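You operate a simulated robot arm through the tools that you are given. There is no shell and no other tool.

Carry out the task below with a simulated robot arm. There is one attempt and no reset: what you move stays moved.

JOB
Put the short vase that says "A" from the top of the pale wood bench on top of the cream design card and the short vase marked "B" on top of the blue sign there. Take the small orange pot with daisies and put it on the bench top right of the bow jig. Put the slim steel vase on the top of the pale wood bench away on the steel top by the cream pot. Open the pink drawer, take the yellow peg plate and put it in the inside of the pink drawer, then shut the drawer. Take the sealed yellow tin and leave it on the lower shelf of the teal counter. Open the small black clip. Any order will do. Set down upright: short vase, small orange pot with daisies, slim steel vase, sealed yellow tin.

Only the result counts: the job must be done as asked and must still hold three seconds after the hand-in. Knocking over, shifting, dropping, spilling or breaking anything else fails it.

ROBOT AND FRAMES
A 7-joint arm with a two-finger parallel gripper on a trunk, on a base that drives. Base frame: it is fixed to the floor where the robot stands at the start and does not move with it; the origin is under the middle of the robot, x ahead of it, y to its left, z up; the surface under the hand at the start is at about z = 0.9. Lengths are in m, angles in degrees, forces in N, time in s.
With the tool pointing down near the work surface it reaches from about 0.4 to 0.76 m from the robot's upright axis, wherever it stands. Its first joint turns from -143.0 to 143.0 degrees. Places, roughly: bench top right of the bow jig [-0.4, 4.9, 0.9]; blue sign [0.75, 0.25, 1]; design card [0.75, -0.25, 1]; inside of the pink drawer [1.2, 1.9, 0.7]; lower shelf of the teal counter [-2.8, 2.2, 0.3]; pink drawer [1.2, 1.9, 0.8]; sealed yellow tin (7x7x10 cm) [0.3, -0.6, 0.9]; short vase [0.75, 0, 1]; slim steel vase (6x6x14 cm) [0.7, 0.5, 0.9]; small black clip [1.7, 3.4, 1]; small orange pot with daisies (7x7x13 cm) [0.9, 0.3, 0.9]; steel top by the cream pot [-0.6, -4.2, 0.9]; yellow peg plate (8x8x5 cm) [0.5, 0.2, 0.9]. Payload 3 kg.
Tool frame: the origin (TCP) lies between the finger pads and is the grasp point; the fingertips stand 0.03 m ahead of it; z points along the fingers, y is the line along which they close. The gripper opens to 0.11 m. The fingers are 0.02 m wide and 0.01 m thick; the gripper's body (0.048 by 0.112 m) begins 0.055 m behind the TCP.
Orientation is that of the tool frame in the base frame, as a unit quaternion [x, y, z, w]. With the fingers straight down and closing along the base's y, the tool's x points along the base's -x, its y along +y and its z along -z.

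CONTROLS
- The arm moves only by the tool play_rows. Its argument "deltas" is a list of rows, each an object of numbers (a shift or turn left out is 0, a gripper value left out holds the last): "claw": the opening, from 0 (shut) to 1 (fully open); "dx", "dy", "dz": the shift along the tool's x, y, z in units of 200 mm (1.0 is 200 mm); "wx", "wy", "wz": the turn, a rotation vector about the tool's x, y, z in units of 120 degrees (1.0 is 120 degrees). In form: [{"claw": .., "dx": .., "dy": .., "dz": .., "wx": .., "wy": .., "wz": ..}, ...]. A call has 1 to 20 rows; each row is the pose to reach, as a shift and turn from the pose commanded when the call began, along the tool's axes at that moment. A call with a number of a shift or a turn outside -1 to 1 is refused whole. A row lasts 0.2 s, in which the tool goes at most 0.05 m and 8.6 degrees; a call with a longer step from one row to the next is refused whole, and so is a gripper value outside its range. A pose out of reach is approached as far as the arm can. The call stops where the force on the tool passes 40 N (or 10 N more than at its start, if that is more) or the arm is blocked; 0.2 s more then pass. Each finger travels about 0.108 m/s and halts on what it meets, pressing with about 45 N; the grip force reading is that of the motor and also rises with nothing between the fingers. The clock runs only during rows and for 0.2 s after the last one: add rows that repeat a pose to give the fingers time. The reply holds the time, the measured pose of the TCP, the force on the tool along the base axes, the opening and the grip force, in the units named above and with some noise, with the torque about the TCP (base axes, N m) and any sound that the robot's microphone picked up.
- Cameras (640 x 400 px; columns grow to the right, rows downward): "scene" is now at [0.1467, -0.0145, 1.6615]; the picture's right is [-0.23, -0.97, 0.00], its down [-0.84, 0.20, -0.50] and it looks along [0.49, -0.11, -0.86] (base axes); focal length 257 px, centre (320, 200). "wrist" rides on the gripper at [0.072, 0.017, -0.103] in the tool frame; the picture's right is [-0.23, 0.97, 0.00], its down [-0.76, -0.18, -0.62] and it looks along [-0.61, -0.14, 0.78] (tool axes); focal length 222 px, centre (320, 200). There is no depth. A picture from a camera that has moved, and an enlarged one, comes with that camera's place and axes in the base frame and with its lens.
- grab_frame(camera): a new picture of that camera. It takes no simulated time.
- slide_trunk(by): slides the trunk up (or, below 0, down) by that many m; the arm and the scene camera ride with it, the base frame stays. It gives what a move gives, with no picture.
- roll_base(legs): drives the robot by 1 to 6 legs, each [ahead, left, turn to the left] in m, m and degrees, along the robot's own axes; the way and the turn of a leg run together, so that a leg with both is an arc; at most 1.5 m and 180 degrees a leg. The arm and the cameras ride along, it lands a little off, and it stops where it bumps. It gives what a move gives.
- turn_head(pan, tilt): turns the head with the scene camera to pan (to the left, within 86 degrees either way) and tilt (down, from -29 to 69), counted from straight ahead of the robot. It gives what a move gives.
- enlarge(camera, box): a new picture of the part [left, top, right, bottom] of that camera's present view, enlarged. It takes no simulated time.
- finish_job(): hands the job in; it is judged then, once.

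Nothing tells you exact positions but the pictures and the camera data. Unless the task says otherwise, let go and move clear before handing in.

The tools are called after "Call:" as a command line: name --argument value ..., lists and objects as JSON in quotes. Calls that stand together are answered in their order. play_rows: Moves the arm, as the interface text tells. Its arguments: {"type":"object","properties":{"deltas":{"type":"array"}},"required":["deltas"]} The other tools are called the same way: slide_trunk (by) slides the trunk up or down; roll_base (legs) drives the base; turn_head (pan, tilt) turns the head that bears the scene camera; grab_frame (camera) takes a picture; enlarge (camera, box) takes an enlarged picture of a part of a camera's view; finish_job () hands the job in.

At the start:

```text
t: 0.0
eef_pos: [0.5885, 0.2371, 1.2453]
ee_rot: [0.0, 1.0, 0.0, 0.0]
ft_force: [0.9, -0.2, 0.6]
wrist_torque: [0.01, 0.02, 0.0]
grip_width: 0.1101
grasp_force: 0.1
trunk travel left (down, up): [-0.8, 0.09]
robot x, y, heading: [0.0003, -0.0018, 0.3]
head pan, tilt: [-13.2, 59.9]
```

scene: 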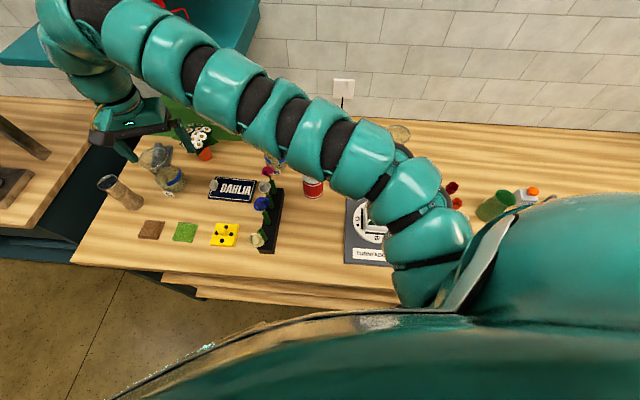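
wrist: 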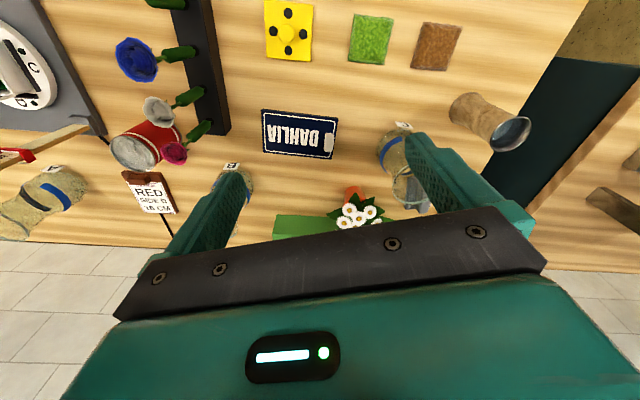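

I see the arm across the pale wood bench, with the vases, the yellow peg plate, the DAHLIA sign and the daisies beyond it. Before I move anything I'll look around with the head and zoom in.

Call:
enlarge --camera "wrist" --box '[0, 0, 320, 250]'

Call:
enlarge --camera "wrist" --box '[240, 0, 560, 250]'

Call:
enlarge --camera "scene" --box '[70, 100, 310, 280]'

Call:
enlarge --camera "scene" --box '[300, 80, 640, 280]'

```text
1.60 times, centred on (160, 125) of wrist
camera zoom: at [0.5159, 0.2538, 1.348], right [0.23, 0.97, 0.0], down [0.76, -0.18, 0.62], along [0.61, -0.14, -0.78], focal length 355 px, centre (576, 320)
```

zoom: 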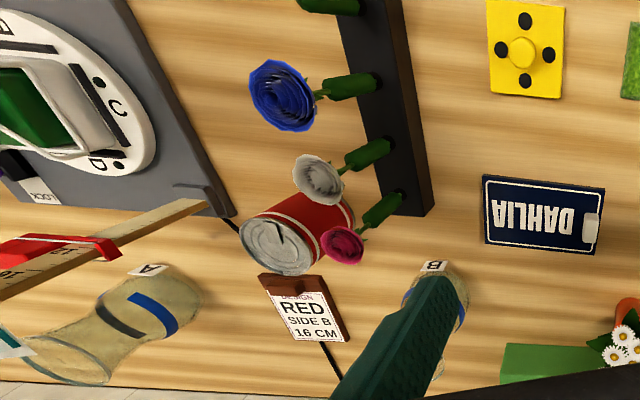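

```text
1.60 times, centred on (400, 125) of wrist
camera zoom: at [0.5159, 0.2538, 1.348], right [0.23, 0.97, 0.0], down [0.76, -0.18, 0.62], along [0.61, -0.14, -0.78], focal length 355 px, centre (192, 320)
```

zoom: 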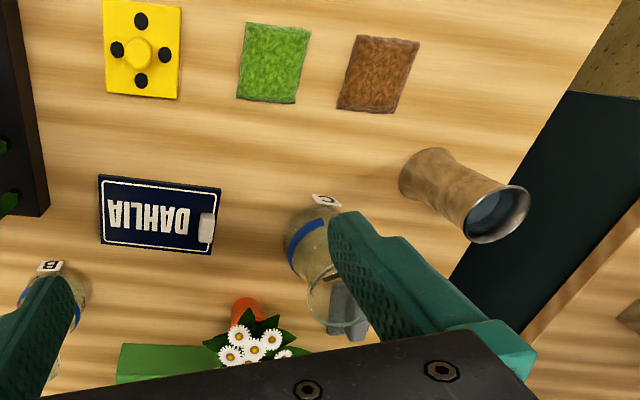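

```text
2.22 times, centred on (190, 190) of scene
camera zoom: at [0.1467, -0.0145, 1.6615], right [-0.23, -0.97, 0.0], down [-0.84, 0.2, -0.5], along [0.49, -0.11, -0.86], focal length 572 px, centre (609, 222)
```

zoom: 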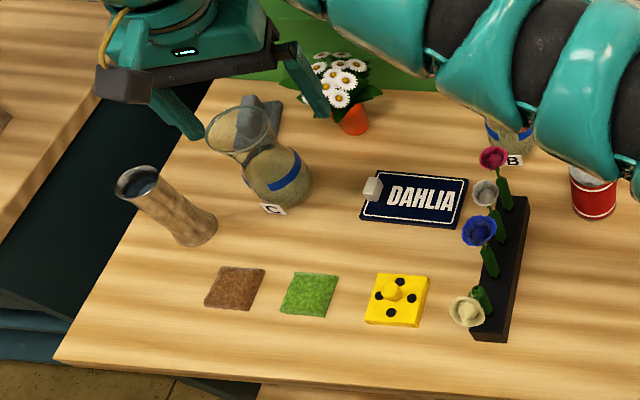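

```text
1.88 times, centred on (470, 180) of scene
camera zoom: at [0.1467, -0.0145, 1.6615], right [-0.23, -0.97, 0.0], down [-0.84, 0.2, -0.5], along [0.49, -0.11, -0.86], focal length 484 px, centre (38, 238)
```

zoom: 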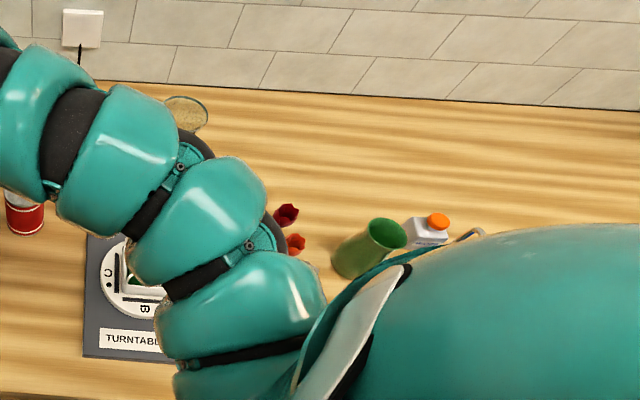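

Three short vases (A, B, C) are visible, plus a dark blue DAHLIA sign and a steel-looking vase on the left. I'll pan the head to survey the rest of the room.

Call:
turn_head --pan -50 --tilt 40

Call:
grab_frame --camera "scene"

Call:
turn_head --pan 40 --tilt 30

Call:
grab_frame --camera "scene"

Call:
turn_head --pan 80 --tilt 25

Call:
grab_frame --camera "scene"

Call:
turn_head --pan 0 --tilt 35

Call:
grab_frame --camera "scene"

Call:
turn_head --pan -85 --tilt 25

Call:
grab_frame --camera "scene"

```text
t: 1.0
eef_pos: [0.5886, 0.2373, 1.2445]
ee_rot: [0.0, 1.0, 0.0, 0.0]
ft_force: [0.3, -0.5, -0.6]
wrist_torque: [0.01, 0.02, 0.0]
grip_width: 0.1102
grasp_force: 0.0
trunk travel left (down, up): [-0.8, 0.09]
robot x, y, heading: [0.0013, 0.0009, 0.1]
head pan, tilt: [-50.0, 40.0]
```

```text
taken
camera scene: at [0.1363, -0.0643, 1.688], right [-0.77, -0.64, 0.0], down [-0.41, 0.49, -0.77], along [0.49, -0.59, -0.64], focal length 257 px, centre (320, 200)
```

scene: 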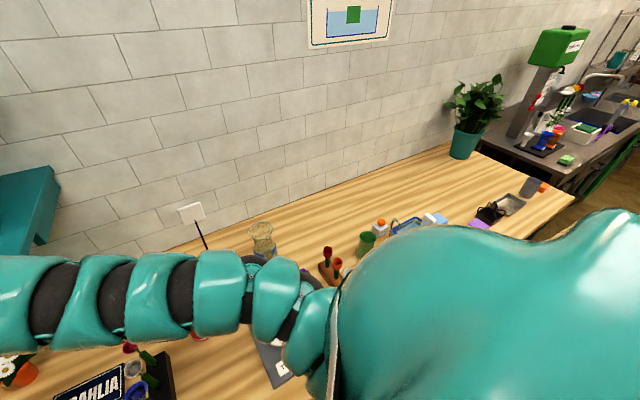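

```text
t: 2.7
eef_pos: [0.5884, 0.2384, 1.245]
ee_rot: [0.0, 1.0, 0.0, 0.0]
ft_force: [-0.2, -0.1, 0.5]
wrist_torque: [0.01, -0.03, -0.01]
grip_width: 0.1101
grasp_force: 0.1
trunk travel left (down, up): [-0.8, 0.09]
robot x, y, heading: [0.0001, -0.0007, 0.1]
head pan, tilt: [40.0, 30.0]
```

```text
taken
camera scene: at [0.1509, 0.0589, 1.7034], right [0.64, -0.77, 0.0], down [-0.38, -0.32, -0.87], along [0.66, 0.56, -0.5], focal length 257 px, centre (320, 200)
```

scene: 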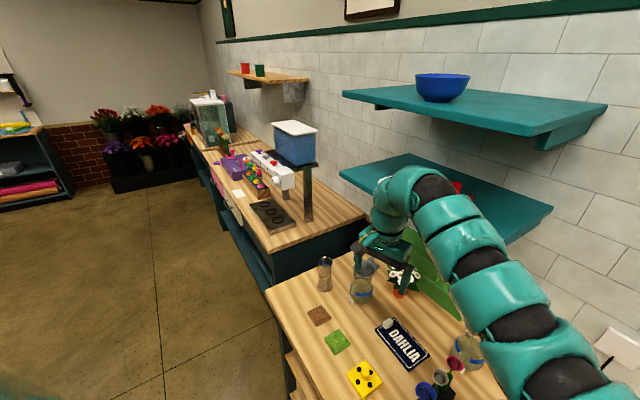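

```text
t: 3.8
eef_pos: [0.5877, 0.2377, 1.2444]
ee_rot: [0.0, 1.0, 0.0, 0.0]
ft_force: [-0.1, 1.2, -0.1]
wrist_torque: [0.01, 0.0, 0.01]
grip_width: 0.11
grasp_force: 0.0
trunk travel left (down, up): [-0.8, 0.09]
robot x, y, heading: [0.0016, 0.003, 0.2]
head pan, tilt: [80.0, 25.0]
```

```text
taken
camera scene: at [0.0977, 0.0915, 1.7114], right [0.98, -0.17, 0.0], down [-0.07, -0.42, -0.91], along [0.16, 0.89, -0.42], focal length 257 px, centre (320, 200)
```

scene: 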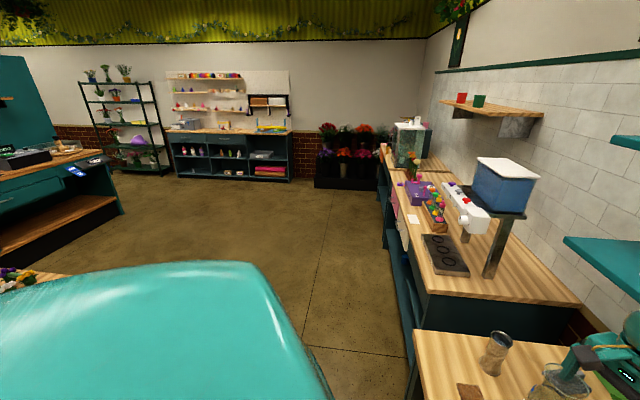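

```text
t: 5.3
eef_pos: [0.5874, 0.2382, 1.2441]
ee_rot: [-0.001, 1.0, 0.001, 0.0]
ft_force: [0.9, -0.4, 0.6]
wrist_torque: [0.0, 0.0, 0.01]
grip_width: 0.1102
grasp_force: 0.0
trunk travel left (down, up): [-0.8, 0.09]
robot x, y, heading: [0.0016, -0.0004, -0.0]
head pan, tilt: [0.0, 35.0]
```

```text
taken
camera scene: at [0.1697, 0.0009, 1.6956], right [0.0, -1.0, 0.0], down [-0.57, 0.0, -0.82], along [0.82, 0.0, -0.57], focal length 257 px, centre (320, 200)
```

scene: 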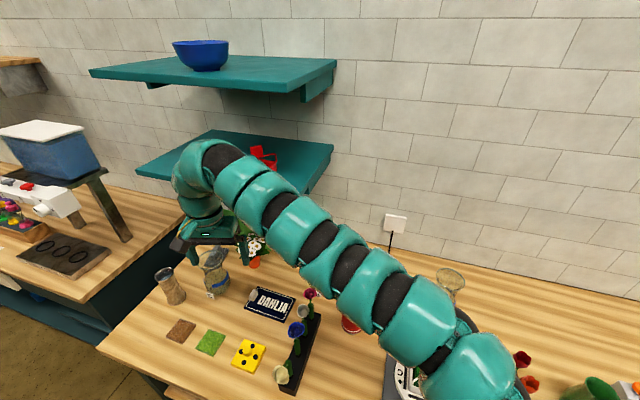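

```text
t: 6.9
eef_pos: [0.5877, 0.2368, 1.244]
ee_rot: [0.0, 1.0, 0.001, 0.0]
ft_force: [0.9, 0.7, -0.4]
wrist_torque: [0.0, -0.03, 0.0]
grip_width: 0.11
grasp_force: 0.1
trunk travel left (down, up): [-0.8, 0.09]
robot x, y, heading: [0.0019, -0.0003, -0.1]
head pan, tilt: [-85.0, 25.0]
```

```text
taken
camera scene: at [0.0897, -0.091, 1.7114], right [-1.0, -0.09, 0.0], down [-0.04, 0.42, -0.91], along [0.08, -0.9, -0.42], focal length 257 px, centre (320, 200)
```

scene: 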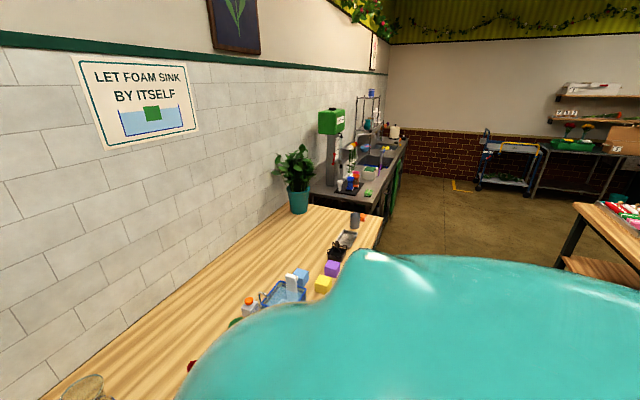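

The right half of the bench is hidden behind the arm, so I'll sweep the hand to the right at its present height. I'll look straight down with the wrist camera as it goes.

Call:
play_rows --deltas '[{"dy": -0.25}, {"dy": -0.5}, {"dy": -0.75}, {"dy": -1.0}]'

Call:
grab_frame --camera "wrist"

Call:
play_rows --deltas '[{"dy": -0.25}, {"dy": -0.5}, {"dy": -0.75}, {"dy": -1.0}]'

Call:
grab_frame --camera "wrist"

Call:
play_rows --deltas '[{"dy": -0.25}, {"dy": -0.5}, {"dy": -0.75}, {"dy": -1.0}]'

Call:
grab_frame --camera "wrist"

```text
t: 7.9
eef_pos: [0.637, 0.0701, 1.2522]
ee_rot: [0.0, 1.0, 0.001, -0.001]
ft_force: [0.1, -0.1, -0.6]
wrist_torque: [-0.02, 0.05, 0.02]
grip_width: 0.1101
grasp_force: 0.1
out of reach, approached as far as the arm can: row 2, 3, 4
trunk travel left (down, up): [-0.8, 0.09]
robot x, y, heading: [-0.0022, 0.0025, -0.2]
head pan, tilt: [-85.0, 25.0]
```

```text
taken
camera wrist: at [0.5646, 0.0866, 1.3553], right [0.23, 0.97, 0.0], down [0.76, -0.18, 0.62], along [0.61, -0.14, -0.78], focal length 222 px, centre (320, 200)
```

wrist: 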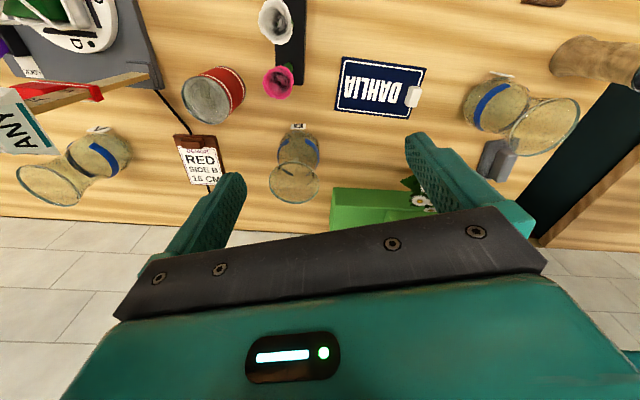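

```text
t: 8.9
eef_pos: [0.6915, -0.1165, 1.2534]
ee_rot: [0.0, 1.0, 0.003, 0.001]
ft_force: [0.4, 0.1, 0.9]
wrist_torque: [0.06, 0.05, -0.02]
grip_width: 0.1099
grasp_force: 0.0
out of reach, approached as far as the arm can: row 1, 2, 3, 4
trunk travel left (down, up): [-0.8, 0.09]
robot x, y, heading: [-0.0015, -0.0031, -0.1]
head pan, tilt: [-85.0, 25.0]
```

```text
taken
camera wrist: at [0.6202, -0.1, 1.3569], right [0.23, 0.97, 0.0], down [0.76, -0.18, 0.62], along [0.61, -0.14, -0.78], focal length 222 px, centre (320, 200)
```

wrist: 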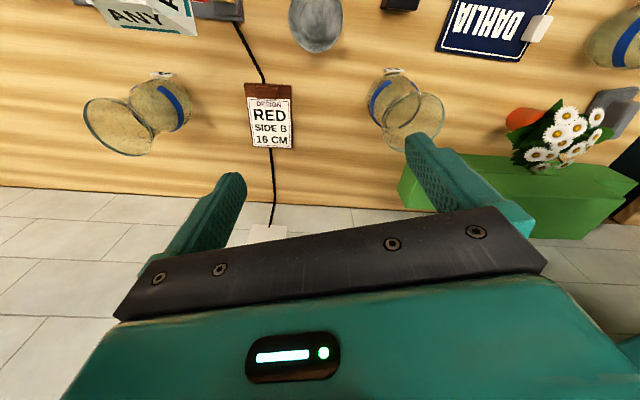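

```text
t: 9.9
eef_pos: [0.6932, -0.3153, 1.2535]
ee_rot: [0.0, 1.0, 0.001, 0.001]
ft_force: [1.0, -0.2, -0.5]
wrist_torque: [0.0, 0.0, -0.01]
grip_width: 0.1099
grasp_force: 0.0
out of reach, approached as far as the arm can: row 1
trunk travel left (down, up): [-0.8, 0.09]
robot x, y, heading: [-0.0002, 0.0021, -0.2]
head pan, tilt: [-85.0, 25.0]
```

```text
taken
camera wrist: at [0.6214, -0.2977, 1.357], right [0.23, 0.97, 0.0], down [0.76, -0.18, 0.62], along [0.61, -0.14, -0.78], focal length 222 px, centre (320, 200)
```

wrist: 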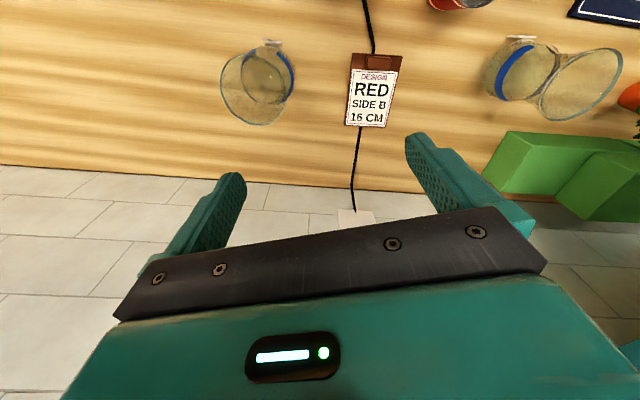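

The card "DESIGN RED SIDE B 16 CM" and the blue "DAHLIA" sign both lie flat on the bench, which sits about 15° off my axes. Vase A is near [0.75, -0.4] and vase B near [0.73, 0]. With the arm moved right, I'll use the head camera for a second view of the bench.

Call:
turn_head --pan 10 --tilt 50

Call:
grab_frame --camera "scene"

Call:
turn_head --pan -60 --tilt 60

Call:
grab_frame --camera "scene"

Call:
turn_head --pan 55 --tilt 60

Call:
grab_frame --camera "scene"

```text
t: 11.6
eef_pos: [0.6933, -0.3127, 1.2542]
ee_rot: [0.001, 1.0, 0.0, 0.0]
ft_force: [-0.1, 0.1, -0.3]
wrist_torque: [-0.02, 0.02, -0.01]
grip_width: 0.11
grasp_force: 0.1
trunk travel left (down, up): [-0.8, 0.09]
robot x, y, heading: [0.0011, -0.0021, 0.1]
head pan, tilt: [10.0, 50.0]
```

```text
taken
camera scene: at [0.1575, 0.0138, 1.6739], right [0.17, -0.98, 0.0], down [-0.75, -0.13, -0.64], along [0.63, 0.11, -0.77], focal length 257 px, centre (320, 200)
```

scene: 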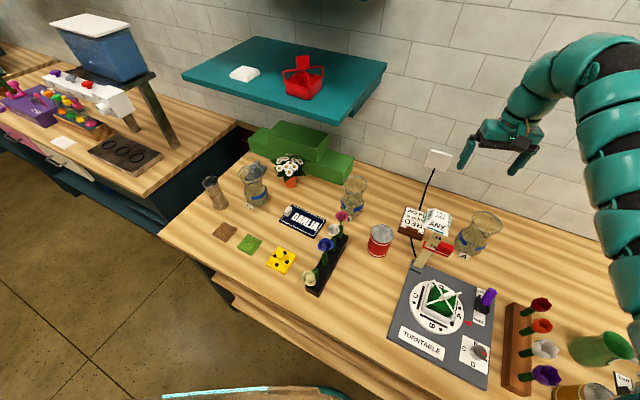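

```text
t: 13.0
eef_pos: [0.6929, -0.3125, 1.2539]
ee_rot: [0.0, 1.0, 0.0, 0.0]
ft_force: [0.2, -0.2, 0.8]
wrist_torque: [0.0, -0.02, 0.0]
grip_width: 0.1099
grasp_force: 0.1
trunk travel left (down, up): [-0.8, 0.09]
robot x, y, heading: [-0.0029, -0.0022, -0.0]
head pan, tilt: [-60.0, 60.0]
```

```text
taken
camera scene: at [0.115, -0.0571, 1.6613], right [-0.87, -0.5, 0.0], down [-0.43, 0.75, -0.5], along [0.25, -0.43, -0.87], focal length 257 px, centre (320, 200)
```

scene: 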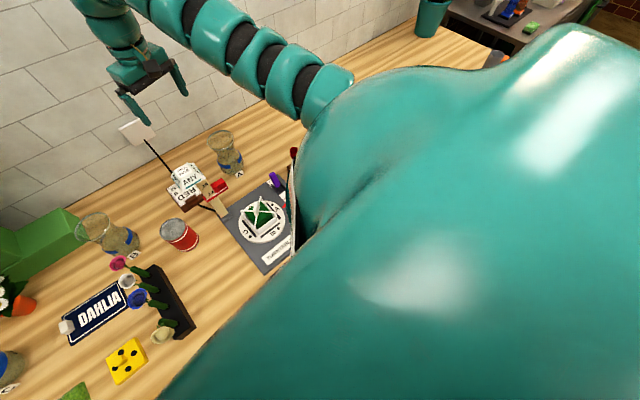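

```text
t: 14.9
eef_pos: [0.693, -0.3136, 1.2546]
ee_rot: [0.0, 1.0, 0.0, 0.0]
ft_force: [0.7, -0.1, -0.3]
wrist_torque: [-0.01, 0.0, 0.0]
grip_width: 0.1099
grasp_force: 0.0
trunk travel left (down, up): [-0.8, 0.09]
robot x, y, heading: [-0.0016, 0.0003, -0.1]
head pan, tilt: [55.0, 60.0]
```

```text
taken
camera scene: at [0.1199, 0.0551, 1.6613], right [0.82, -0.57, 0.0], down [-0.5, -0.71, -0.5], along [0.29, 0.41, -0.87], focal length 257 px, centre (320, 200)
```

scene: 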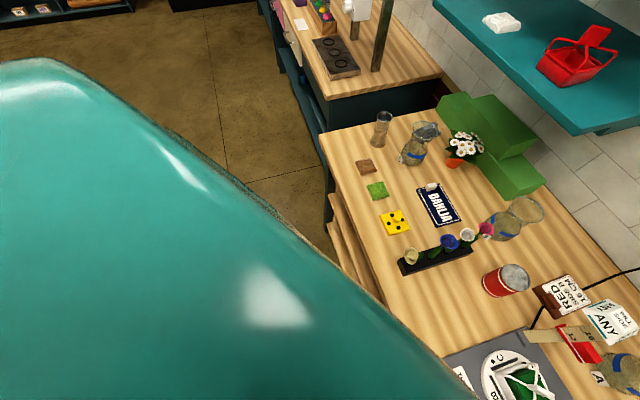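

Now the bench's right part is visible: a RED card, an "ANY" card and a turntable. I'll zoom in on these.

Call:
turn_head --pan -5 --tilt 50

Call:
grab_frame --camera "scene"

Call:
enlarge --camera "scene" --box '[280, 130, 480, 260]'

Call:
enlarge --camera "scene" --box '[130, 130, 330, 260]'

Call:
enlarge --camera "scene" --box '[330, 220, 560, 380]'

```text
t: 16.2
eef_pos: [0.6932, -0.3124, 1.2544]
ee_rot: [0.0, 1.0, 0.0, 0.0]
ft_force: [-0.1, 0.3, -0.2]
wrist_torque: [0.0, 0.0, 0.03]
grip_width: 0.1099
grasp_force: 0.0
trunk travel left (down, up): [-0.8, 0.09]
robot x, y, heading: [0.0008, -0.0001, 0.1]
head pan, tilt: [-5.0, 50.0]
```

```text
taken
camera scene: at [0.1583, -0.0061, 1.6739], right [-0.09, -1.0, 0.0], down [-0.76, 0.07, -0.64], along [0.64, -0.06, -0.77], focal length 257 px, centre (320, 200)
```

scene: 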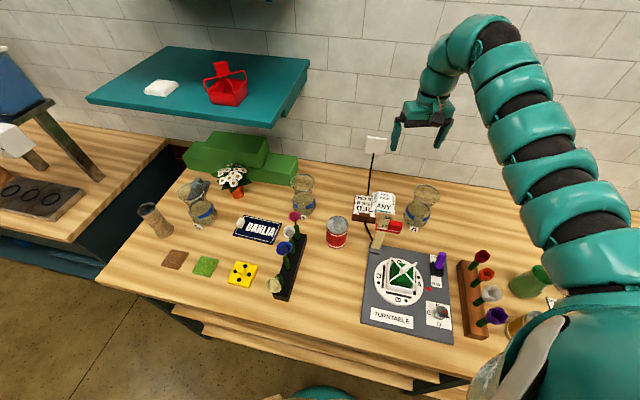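

```text
3.08 times, centred on (380, 195) of scene
camera zoom: at [0.1583, -0.0061, 1.6739], right [-0.09, -1.0, 0.0], down [-0.76, 0.07, -0.64], along [0.64, -0.06, -0.77], focal length 792 px, centre (135, 215)
```

zoom: 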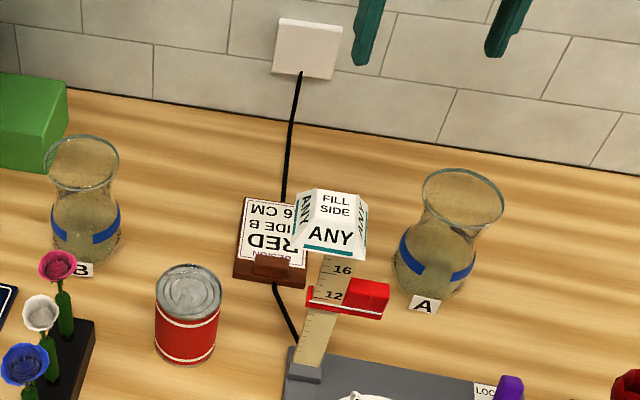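

```text
3.08 times, centred on (230, 195) of scene
camera zoom: at [0.1583, -0.0061, 1.6739], right [-0.09, -1.0, 0.0], down [-0.76, 0.07, -0.64], along [0.64, -0.06, -0.77], focal length 792 px, centre (597, 215)
```

zoom: 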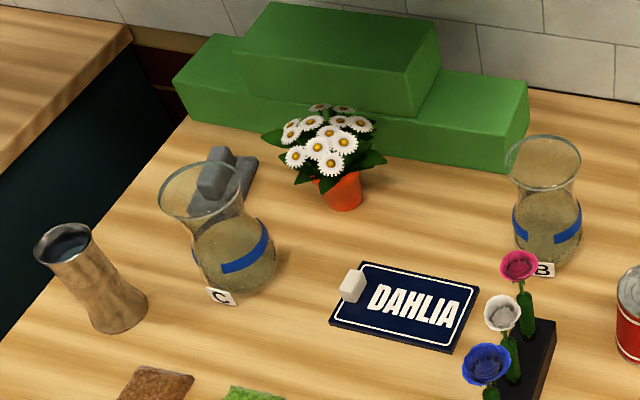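

```text
2.50 times, centred on (445, 300) of scene
camera zoom: at [0.1583, -0.0061, 1.6739], right [-0.09, -1.0, 0.0], down [-0.76, 0.07, -0.64], along [0.64, -0.06, -0.77], focal length 644 px, centre (8, -50)
```

zoom: 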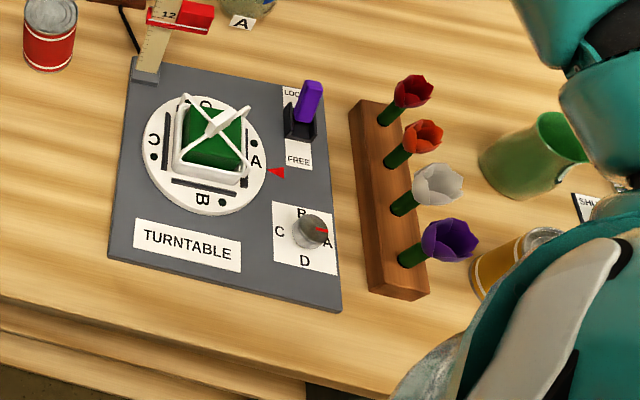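

The cream card lies flat on a low brown clipboard and the blue sign lies flat with a white clip on its left end. The bench front edge runs about 18° off my heading, so I'll turn the base to square up with it and then look again.

Call:
roll_base --legs '[[0, 0, -18]]'

Call:
turn_head --pan 0 --tilt 55

Call:
grab_frame --camera "scene"

```text
t: 17.6
eef_pos: [0.5604, -0.5152, 1.2536]
ee_rot: [0.159, 0.987, 0.0, 0.0]
ft_force: [0.3, -0.5, -0.2]
wrist_torque: [0.0, -0.02, -0.02]
grip_width: 0.1103
grasp_force: 0.1
trunk travel left (down, up): [-0.8, 0.09]
robot x, y, heading: [-0.0001, 0.0019, -18.0]
head pan, tilt: [-5.0, 50.0]
```

```text
t: 18.3
eef_pos: [0.5613, -0.5137, 1.2537]
ee_rot: [0.159, 0.987, 0.0, 0.001]
ft_force: [-0.3, 0.3, -0.2]
wrist_torque: [0.0, -0.03, 0.0]
grip_width: 0.1103
grasp_force: 0.1
trunk travel left (down, up): [-0.8, 0.09]
robot x, y, heading: [-0.0021, -0.0012, -18.4]
head pan, tilt: [0.0, 55.0]
```

```text
taken
camera scene: at [0.1461, -0.0471, 1.6674], right [-0.31, -0.95, 0.0], down [-0.78, 0.26, -0.57], along [0.54, -0.18, -0.82], focal length 257 px, centre (320, 200)
```

scene: 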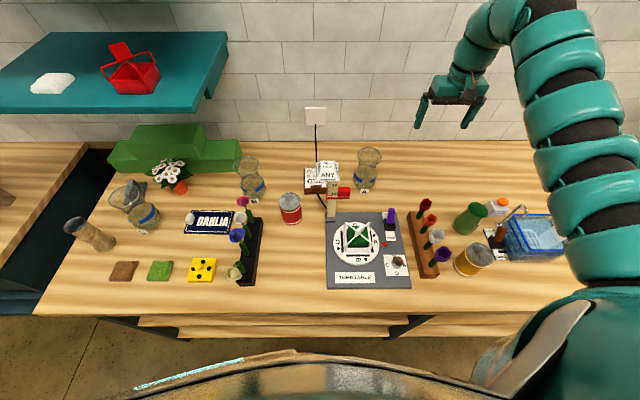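

Now I'm squared up with the bench, and the yellow tin is at about n=0.44, u=-0.46 in bench terms. I'll check the gap between my body and the bench before moving closer.

Call:
turn_head --pan 0 --tilt 69

Call:
grab_frame --camera "scene"

Call:
turn_head --pan 60 --tilt 69

Call:
grab_frame --camera "scene"

```text
t: 19.1
eef_pos: [0.5606, -0.5152, 1.2539]
ee_rot: [0.159, 0.987, -0.001, 0.0]
ft_force: [0.7, -0.3, 0.2]
wrist_torque: [0.01, 0.01, 0.02]
grip_width: 0.11
grasp_force: 0.0
trunk travel left (down, up): [-0.8, 0.09]
robot x, y, heading: [0.0052, -0.0003, -18.3]
head pan, tilt: [0.0, 68.8]
```

```text
taken
camera scene: at [0.1306, -0.0421, 1.652], right [-0.31, -0.95, 0.0], down [-0.88, 0.29, -0.36], along [0.34, -0.11, -0.93], focal length 257 px, centre (320, 200)
```

scene: 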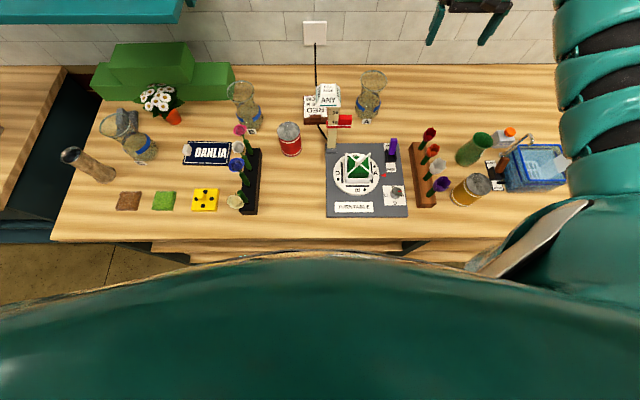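

```text
t: 20.4
eef_pos: [0.5593, -0.5143, 1.2529]
ee_rot: [0.159, 0.987, -0.001, 0.0]
ft_force: [-0.5, -1.1, -0.1]
wrist_torque: [0.03, -0.04, 0.04]
grip_width: 0.1101
grasp_force: 0.0
trunk travel left (down, up): [-0.8, 0.09]
robot x, y, heading: [0.0008, -0.0028, -18.4]
head pan, tilt: [60.0, 68.8]
```

```text
taken
camera scene: at [0.1192, 0.0126, 1.6519], right [0.67, -0.75, 0.0], down [-0.7, -0.62, -0.36], along [0.27, 0.24, -0.93], focal length 257 px, centre (320, 200)
```

scene: 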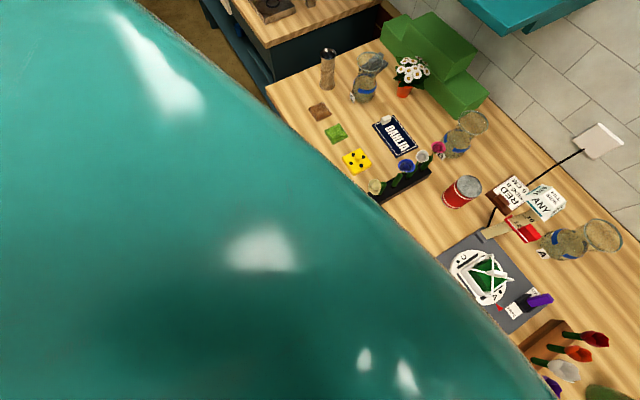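

There's a visible gap between my body and the bench front. The vases sit at the edge of my reach, so I'll edge forward a few centimetres.

Call:
roll_base --legs '[[0.06, 0, 0]]'

Call:
turn_head --pan 0 --tilt 55

Call:
grab_frame --camera "scene"

Call:
grab_frame --camera "wrist"

```text
t: 21.3
eef_pos: [0.6177, -0.5338, 1.2524]
ee_rot: [0.16, 0.987, 0.001, -0.001]
ft_force: [0.1, 0.4, -0.7]
wrist_torque: [0.02, 0.03, 0.02]
grip_width: 0.1101
grasp_force: 0.1
trunk travel left (down, up): [-0.8, 0.09]
robot x, y, heading: [0.0508, -0.0173, -18.5]
head pan, tilt: [60.0, 68.8]
```

```text
t: 22.6
eef_pos: [0.6161, -0.5327, 1.2545]
ee_rot: [0.159, 0.987, 0.0, 0.0]
ft_force: [-0.1, 1.1, -0.2]
wrist_torque: [0.01, 0.0, 0.01]
grip_width: 0.11
grasp_force: 0.0
trunk travel left (down, up): [-0.8, 0.09]
robot x, y, heading: [0.0555, -0.0201, -18.1]
head pan, tilt: [0.0, 55.0]
```

```text
taken
camera scene: at [0.2023, -0.0657, 1.6674], right [-0.31, -0.95, 0.0], down [-0.78, 0.26, -0.57], along [0.54, -0.18, -0.82], focal length 257 px, centre (320, 200)
```

scene: 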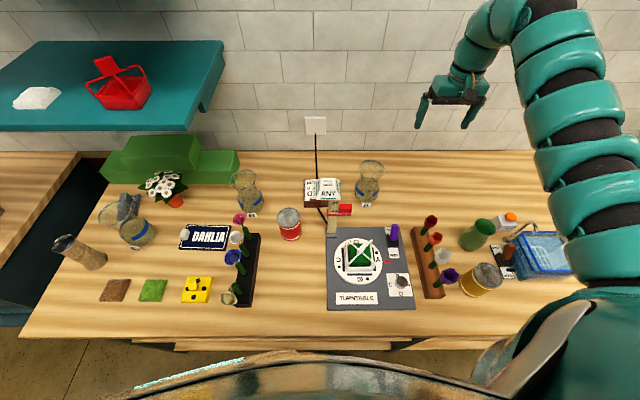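

```text
taken
camera wrist: at [0.5536, -0.4944, 1.3573], right [0.52, 0.85, 0.0], down [0.67, -0.41, 0.62], along [0.53, -0.32, -0.78], focal length 222 px, centre (320, 200)
```

wrist: 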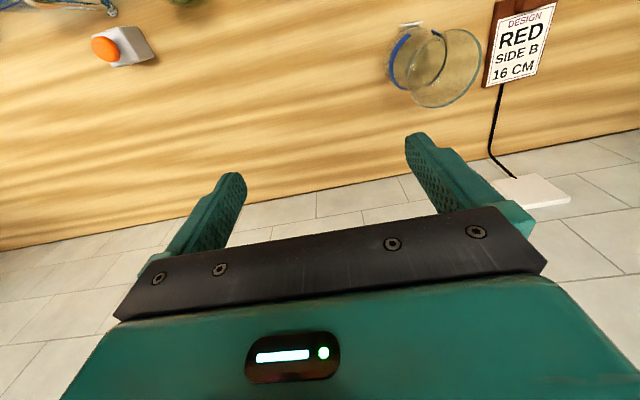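

The drive went without a bump. I'll zoom in for precise positions of vase A, the card, vase B and the sign.

Call:
enlarge --camera "scene" --box '[290, 140, 420, 221]'

Call:
enlarge --camera "scene" --box '[160, 150, 320, 250]'

Call:
enlarge --camera "wrist" --box '[360, 0, 600, 150]'

```text
4.92 times, centred on (355, 180) of scene
camera zoom: at [0.2023, -0.0657, 1.6674], right [-0.31, -0.95, 0.0], down [-0.78, 0.26, -0.57], along [0.54, -0.18, -0.82], focal length 1267 px, centre (148, 296)
```

zoom: 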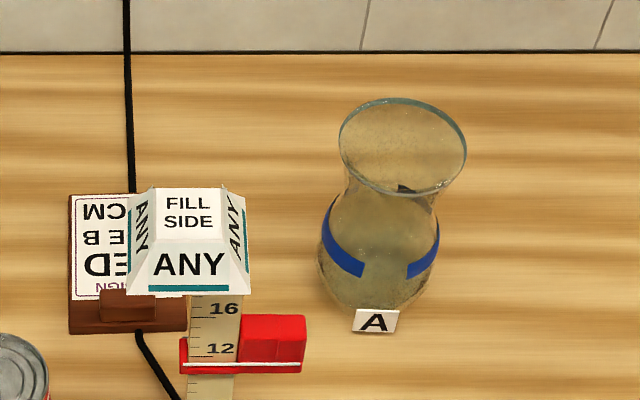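

```text
4.00 times, centred on (240, 200) of scene
camera zoom: at [0.2023, -0.0657, 1.6674], right [-0.31, -0.95, 0.0], down [-0.78, 0.26, -0.57], along [0.54, -0.18, -0.82], focal length 1030 px, centre (640, 200)
```

zoom: 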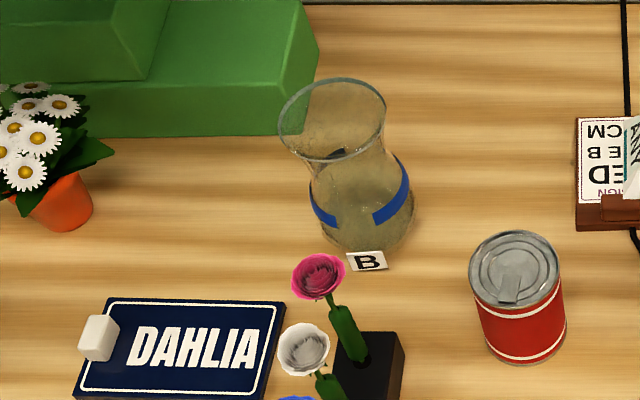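

```text
2.67 times, centred on (480, 75) of wrist
camera zoom: at [0.5536, -0.4944, 1.3573], right [0.52, 0.85, 0.0], down [0.67, -0.41, 0.62], along [0.53, -0.32, -0.78], focal length 592 px, centre (-107, 533)
```

zoom: 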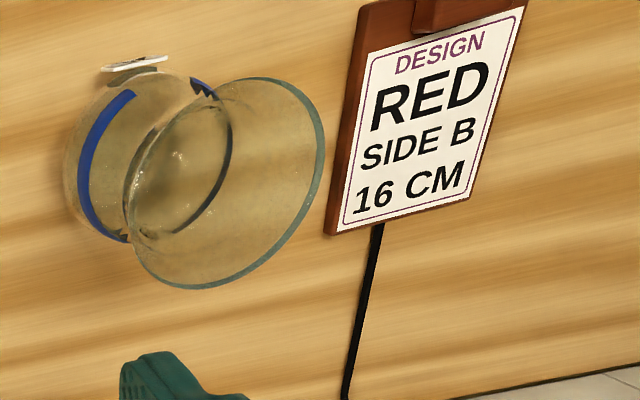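

By triangulation vase A's rim centre is at about [0.667, -0.391, 1.057] and the card's centre at about n=0.785, u=0.017. I'll move the hand above vase A and check the alignment with the wrist camera.

Call:
play_rows --deltas '[{"dy": 0.2}, {"dy": 0.4, "dx": -0.013}, {"dy": 0.6, "dx": -0.026}, {"dy": 0.754, "dx": -0.026}, {"dy": 0.754, "dx": -0.026, "dz": 0.2}, {"dy": 0.754, "dx": -0.026, "dz": 0.4}]'

Call:
grab_frame --camera "wrist"

Call:
grab_frame --camera "scene"

```text
t: 24.0
eef_pos: [0.6681, -0.3887, 1.2152]
ee_rot: [0.159, 0.987, 0.0, 0.001]
ft_force: [-0.9, -0.7, -0.2]
wrist_torque: [-0.02, -0.01, 0.01]
grip_width: 0.11
grasp_force: 0.1
out of reach, approached as far as the arm can: row 6
trunk travel left (down, up): [-0.8, 0.09]
robot x, y, heading: [0.0586, -0.0175, -18.4]
head pan, tilt: [0.0, 55.0]
```

```text
taken
camera wrist: at [0.6056, -0.35, 1.3184], right [0.52, 0.85, 0.0], down [0.67, -0.41, 0.62], along [0.53, -0.33, -0.78], focal length 222 px, centre (320, 200)
```

wrist: 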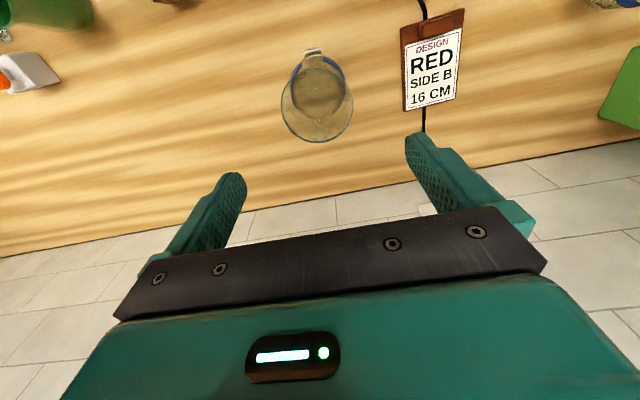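

```text
taken
camera scene: at [0.2015, -0.0648, 1.6675], right [-0.31, -0.95, 0.0], down [-0.78, 0.26, -0.57], along [0.54, -0.18, -0.82], focal length 257 px, centre (320, 200)
```

scene: 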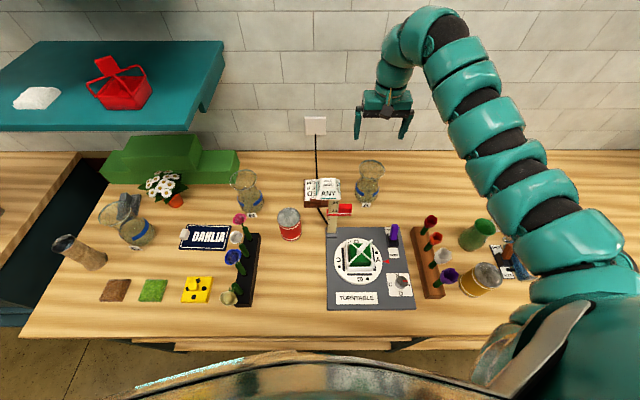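

The hand is centred over vase A's rim to within a few millimetres, but the arm can't go lower from this shoulder height. I'll lower the trunk instead, in two steps.

Call:
slide_trunk --by -0.1

Call:
grab_frame --camera "wrist"

Call:
grab_frame --camera "scene"

```text
t: 25.4
eef_pos: [0.6688, -0.3896, 1.115]
ee_rot: [0.159, 0.987, 0.0, 0.0]
ft_force: [0.3, 0.3, -0.5]
wrist_torque: [-0.01, -0.02, -0.02]
grip_width: 0.11
grasp_force: 0.2
trunk travel left (down, up): [-0.7, 0.19]
robot x, y, heading: [0.0532, -0.0193, -18.3]
head pan, tilt: [0.0, 55.0]
```

```text
taken
camera wrist: at [0.6059, -0.3508, 1.218], right [0.52, 0.85, 0.0], down [0.67, -0.41, 0.62], along [0.53, -0.32, -0.78], focal length 222 px, centre (320, 200)
```

wrist: 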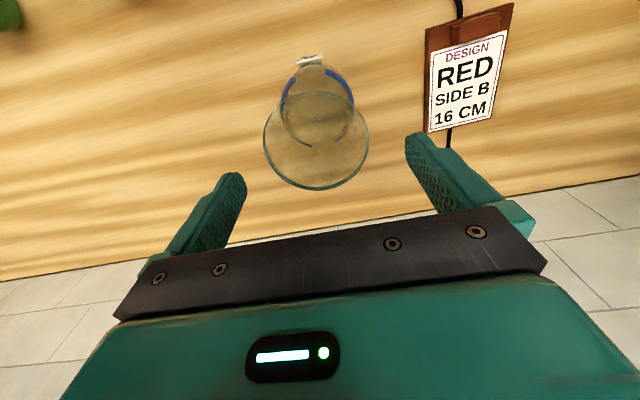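

```text
taken
camera scene: at [0.202, -0.0655, 1.5674], right [-0.31, -0.95, 0.0], down [-0.78, 0.26, -0.57], along [0.54, -0.18, -0.82], focal length 257 px, centre (320, 200)
```

scene: 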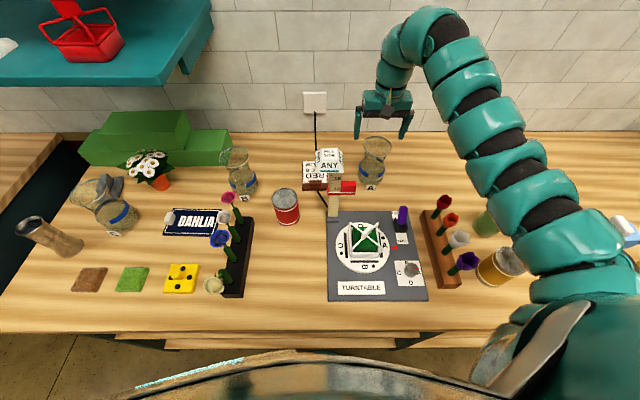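

The rim is centred between the fingers. I'll lower another 7 cm and close on the rim.

Call:
slide_trunk --by -0.07

Call:
grab_frame --camera "wrist"

```text
t: 26.4
eef_pos: [0.6686, -0.389, 1.0443]
ee_rot: [0.159, 0.987, 0.0, 0.0]
ft_force: [0.4, -0.1, -0.4]
wrist_torque: [0.0, -0.03, 0.0]
grip_width: 0.11
grasp_force: 0.0
trunk travel left (down, up): [-0.63, 0.26]
robot x, y, heading: [0.0562, -0.0178, -18.5]
head pan, tilt: [0.0, 55.0]
```

```text
taken
camera wrist: at [0.6059, -0.3508, 1.148], right [0.52, 0.85, 0.0], down [0.67, -0.41, 0.62], along [0.53, -0.32, -0.78], focal length 222 px, centre (320, 200)
```

wrist: 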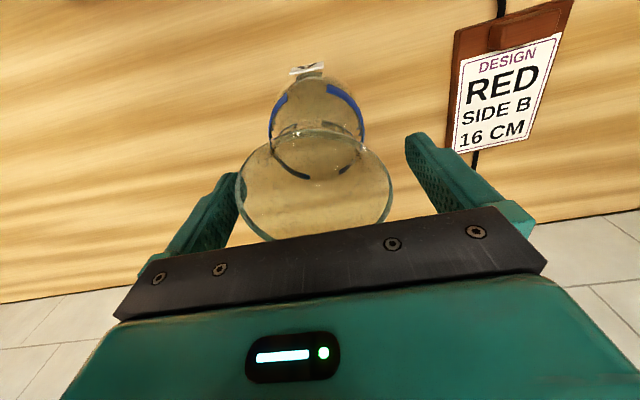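

The rim sits about 3 mm off-centre, so I'll nudge sideways by that much, then close gently and check the grip.

Call:
play_rows --deltas '[{"dy": -0.016, "claw": 1.0}, {"dy": -0.016, "claw": 0.85}, {"dy": -0.016, "claw": 0.78}, {"dy": -0.016, "claw": 0.7}, {"dy": -0.016, "claw": 0.6}, {"dy": -0.016, "claw": 0.6}]'

Call:
grab_frame --camera "wrist"

```text
t: 27.8
eef_pos: [0.6679, -0.3932, 1.0442]
ee_rot: [0.159, 0.987, -0.001, 0.0]
ft_force: [-0.5, -0.6, 0.3]
wrist_torque: [-0.05, -0.02, 0.05]
grip_width: 0.0812
grasp_force: 44.7
trunk travel left (down, up): [-0.63, 0.26]
robot x, y, heading: [0.0583, -0.0192, -18.3]
head pan, tilt: [0.0, 55.0]
```

```text
taken
camera wrist: at [0.605, -0.354, 1.1479], right [0.52, 0.85, 0.0], down [0.67, -0.41, 0.62], along [0.53, -0.32, -0.78], focal length 222 px, centre (320, 200)
```

wrist: 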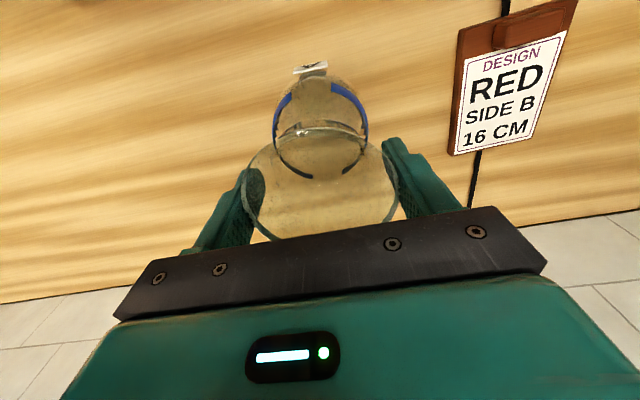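

Vase A is gripped at 8.1 cm across the rim. I'll lift it 10 cm with the trunk and carry it over the card.

Call:
slide_trunk --by 0.1

Call:
play_rows --deltas '[{"dy": 0.15, "dx": -0.025}, {"dy": 0.3, "dx": -0.05}, {"dy": 0.45, "dx": -0.075}, {"dy": 0.6, "dx": -0.1}, {"dy": 0.75, "dx": -0.126}, {"dy": 0.909, "dx": -0.152}, {"dy": 0.909, "dx": -0.152}]'

Call:
grab_frame --camera "wrist"

Call:
grab_frame --camera "scene"

```text
t: 29.2
eef_pos: [0.6688, -0.3934, 1.1453]
ee_rot: [0.159, 0.987, 0.0, -0.001]
ft_force: [0.2, -0.5, -5.9]
wrist_torque: [-0.02, 0.02, 0.03]
grip_width: 0.0813
grasp_force: 44.5
trunk travel left (down, up): [-0.73, 0.16]
robot x, y, heading: [0.055, -0.0163, -18.3]
head pan, tilt: [0.0, 55.0]
```

```text
t: 30.8
eef_pos: [0.7555, -0.2309, 1.1449]
ee_rot: [0.158, 0.987, 0.0, -0.001]
ft_force: [-0.7, -0.1, -5.1]
wrist_torque: [-0.04, 0.03, -0.02]
grip_width: 0.0814
grasp_force: 44.7
trunk travel left (down, up): [-0.73, 0.16]
robot x, y, heading: [0.0601, -0.0187, -18.4]
head pan, tilt: [0.0, 55.0]
```

```text
taken
camera wrist: at [0.6925, -0.1924, 1.248], right [0.52, 0.85, 0.0], down [0.67, -0.41, 0.62], along [0.53, -0.32, -0.78], focal length 222 px, centre (320, 200)
```

wrist: 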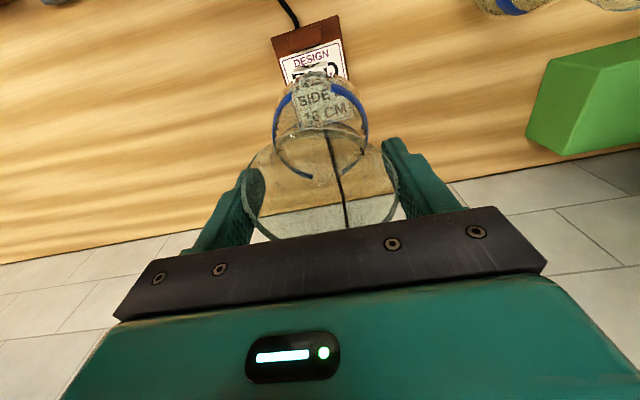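

```text
taken
camera scene: at [0.2025, -0.0669, 1.5973], right [-0.31, -0.95, 0.0], down [-0.78, 0.26, -0.57], along [0.54, -0.18, -0.82], focal length 257 px, centre (320, 200)
```

scene: 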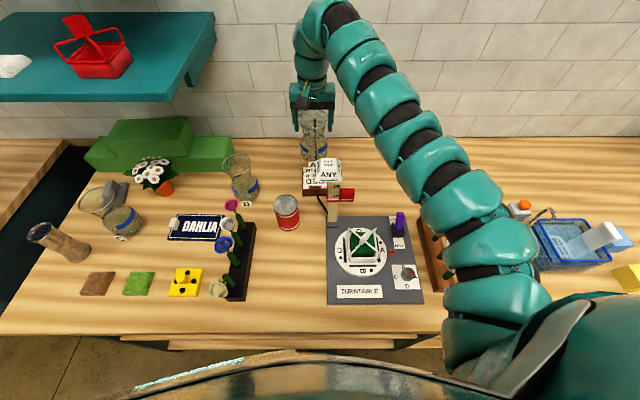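

The vase hangs above the card. I'll zoom in to check centring before lowering.

Call:
enlarge --camera "wrist" --box '[220, 0, 420, 125]'

Call:
enlarge --camera "scene" --box '[250, 70, 410, 230]'

```text
3.20 times, centred on (320, 62) of wrist
camera zoom: at [0.6925, -0.1924, 1.248], right [0.52, 0.85, 0.0], down [0.67, -0.41, 0.62], along [0.53, -0.32, -0.78], focal length 711 px, centre (320, 640)
```

zoom: 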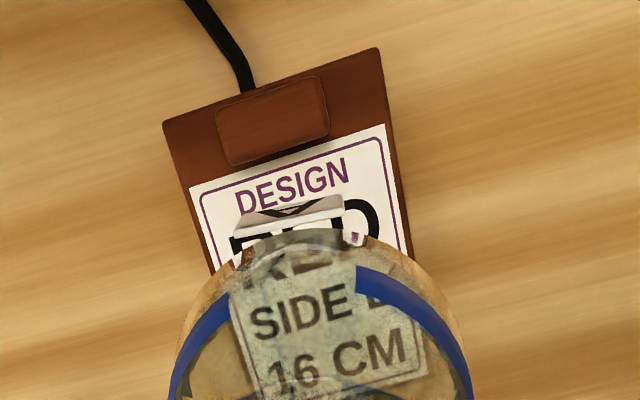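

```text
2.50 times, centred on (330, 150) of scene
camera zoom: at [0.2025, -0.0669, 1.5973], right [-0.31, -0.95, 0.0], down [-0.78, 0.26, -0.57], along [0.54, -0.18, -0.82], focal length 644 px, centre (295, 325)
```

zoom: 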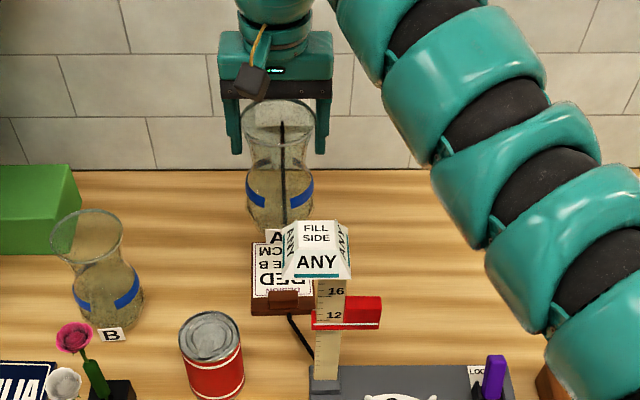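

The card is centred under the vase. I'll shift 6 mm toward the wall so the vase's tag clears the clip, then lower most of the way.

Call:
play_rows --deltas '[{"dx": -0.03}, {"dx": -0.03}]'

Call:
slide_trunk --by -0.078

Call:
enlarge --camera "wrist" --box '[220, 0, 420, 125]'

Call:
enlarge --camera "scene" --box '[250, 70, 410, 230]'

```text
t: 31.4
eef_pos: [0.7608, -0.2301, 1.1456]
ee_rot: [0.158, 0.987, 0.001, 0.0]
ft_force: [0.8, 0.0, -6.8]
wrist_torque: [0.01, 0.02, -0.07]
grip_width: 0.0812
grasp_force: 45.2
trunk travel left (down, up): [-0.73, 0.16]
robot x, y, heading: [0.0597, -0.0164, -18.3]
head pan, tilt: [0.0, 55.0]
```

```text
t: 32.5
eef_pos: [0.7606, -0.2321, 1.0669]
ee_rot: [0.159, 0.987, 0.0, -0.001]
ft_force: [0.8, 0.2, -5.5]
wrist_torque: [-0.03, 0.0, -0.01]
grip_width: 0.0812
grasp_force: 45.1
trunk travel left (down, up): [-0.652, 0.238]
robot x, y, heading: [0.0526, -0.017, -18.1]
head pan, tilt: [0.0, 55.0]
```

```text
3.20 times, centred on (320, 62) of wrist
camera zoom: at [0.698, -0.193, 1.1708], right [0.52, 0.85, 0.0], down [0.67, -0.41, 0.62], along [0.53, -0.32, -0.78], focal length 711 px, centre (320, 640)
```

zoom: 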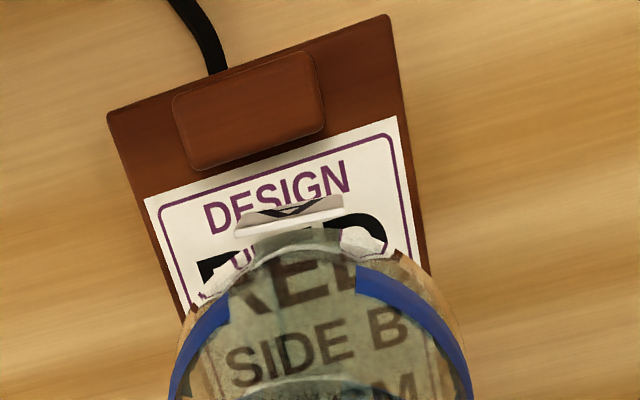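

```text
2.50 times, centred on (330, 150) of scene
camera zoom: at [0.2027, -0.0657, 1.5193], right [-0.31, -0.95, 0.0], down [-0.78, 0.26, -0.57], along [0.54, -0.18, -0.82], focal length 644 px, centre (295, 325)
```

zoom: 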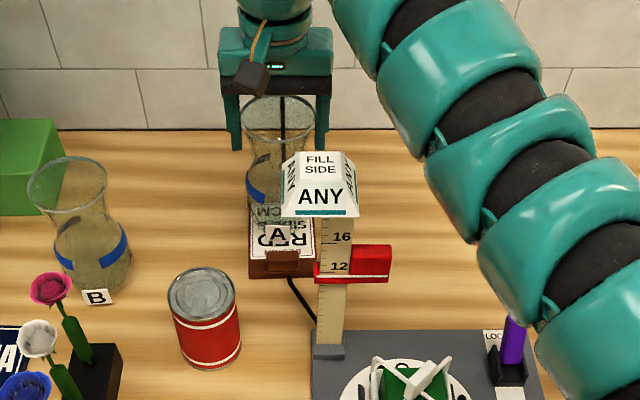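

The vase is just above the card. I'll lower with the arm in small steps and watch the force.

Call:
play_rows --deltas '[{"dz": 0.01}, {"dz": 0.02}, {"dz": 0.03}]'

```text
t: 33.3
eef_pos: [0.7612, -0.2316, 1.0603]
ee_rot: [0.16, 0.987, 0.001, 0.0]
ft_force: [0.2, -0.6, -5.8]
wrist_torque: [0.01, 0.0, -0.02]
grip_width: 0.0811
grasp_force: 45.1
trunk travel left (down, up): [-0.652, 0.238]
robot x, y, heading: [0.0586, -0.018, -18.3]
head pan, tilt: [0.0, 55.0]
```

Still hanging free, so I'll keep lowering in small steps.

Call:
play_rows --deltas '[{"dz": 0.01}, {"dz": 0.015}]'

Call:
play_rows --deltas '[{"dz": 0.01}]'

Call:
play_rows --deltas '[{"dz": 0.01}]'

```text
t: 33.9
eef_pos: [0.7607, -0.2322, 1.0573]
ee_rot: [0.159, 0.987, 0.0, -0.001]
ft_force: [-1.4, 0.1, -6.0]
wrist_torque: [-0.01, 0.01, -0.02]
grip_width: 0.0813
grasp_force: 44.7
trunk travel left (down, up): [-0.652, 0.238]
robot x, y, heading: [0.0556, -0.0183, -18.3]
head pan, tilt: [0.0, 55.0]
```

```text
t: 34.3
eef_pos: [0.7606, -0.2319, 1.0572]
ee_rot: [0.159, 0.987, 0.0, 0.0]
ft_force: [-0.2, 0.1, -5.0]
wrist_torque: [0.06, 0.0, -0.03]
grip_width: 0.0813
grasp_force: 44.9
trunk travel left (down, up): [-0.652, 0.238]
robot x, y, heading: [0.0568, -0.0186, -18.3]
head pan, tilt: [0.0, 55.0]
```

```text
t: 34.7
eef_pos: [0.7606, -0.2309, 1.056]
ee_rot: [0.158, 0.987, 0.0, 0.002]
ft_force: [0.0, 0.7, 11.7]
wrist_torque: [0.12, 0.34, 0.03]
grip_width: 0.0812
grasp_force: 44.7
trunk travel left (down, up): [-0.652, 0.238]
robot x, y, heading: [0.0556, -0.0163, -18.4]
head pan, tilt: [0.0, 55.0]
```

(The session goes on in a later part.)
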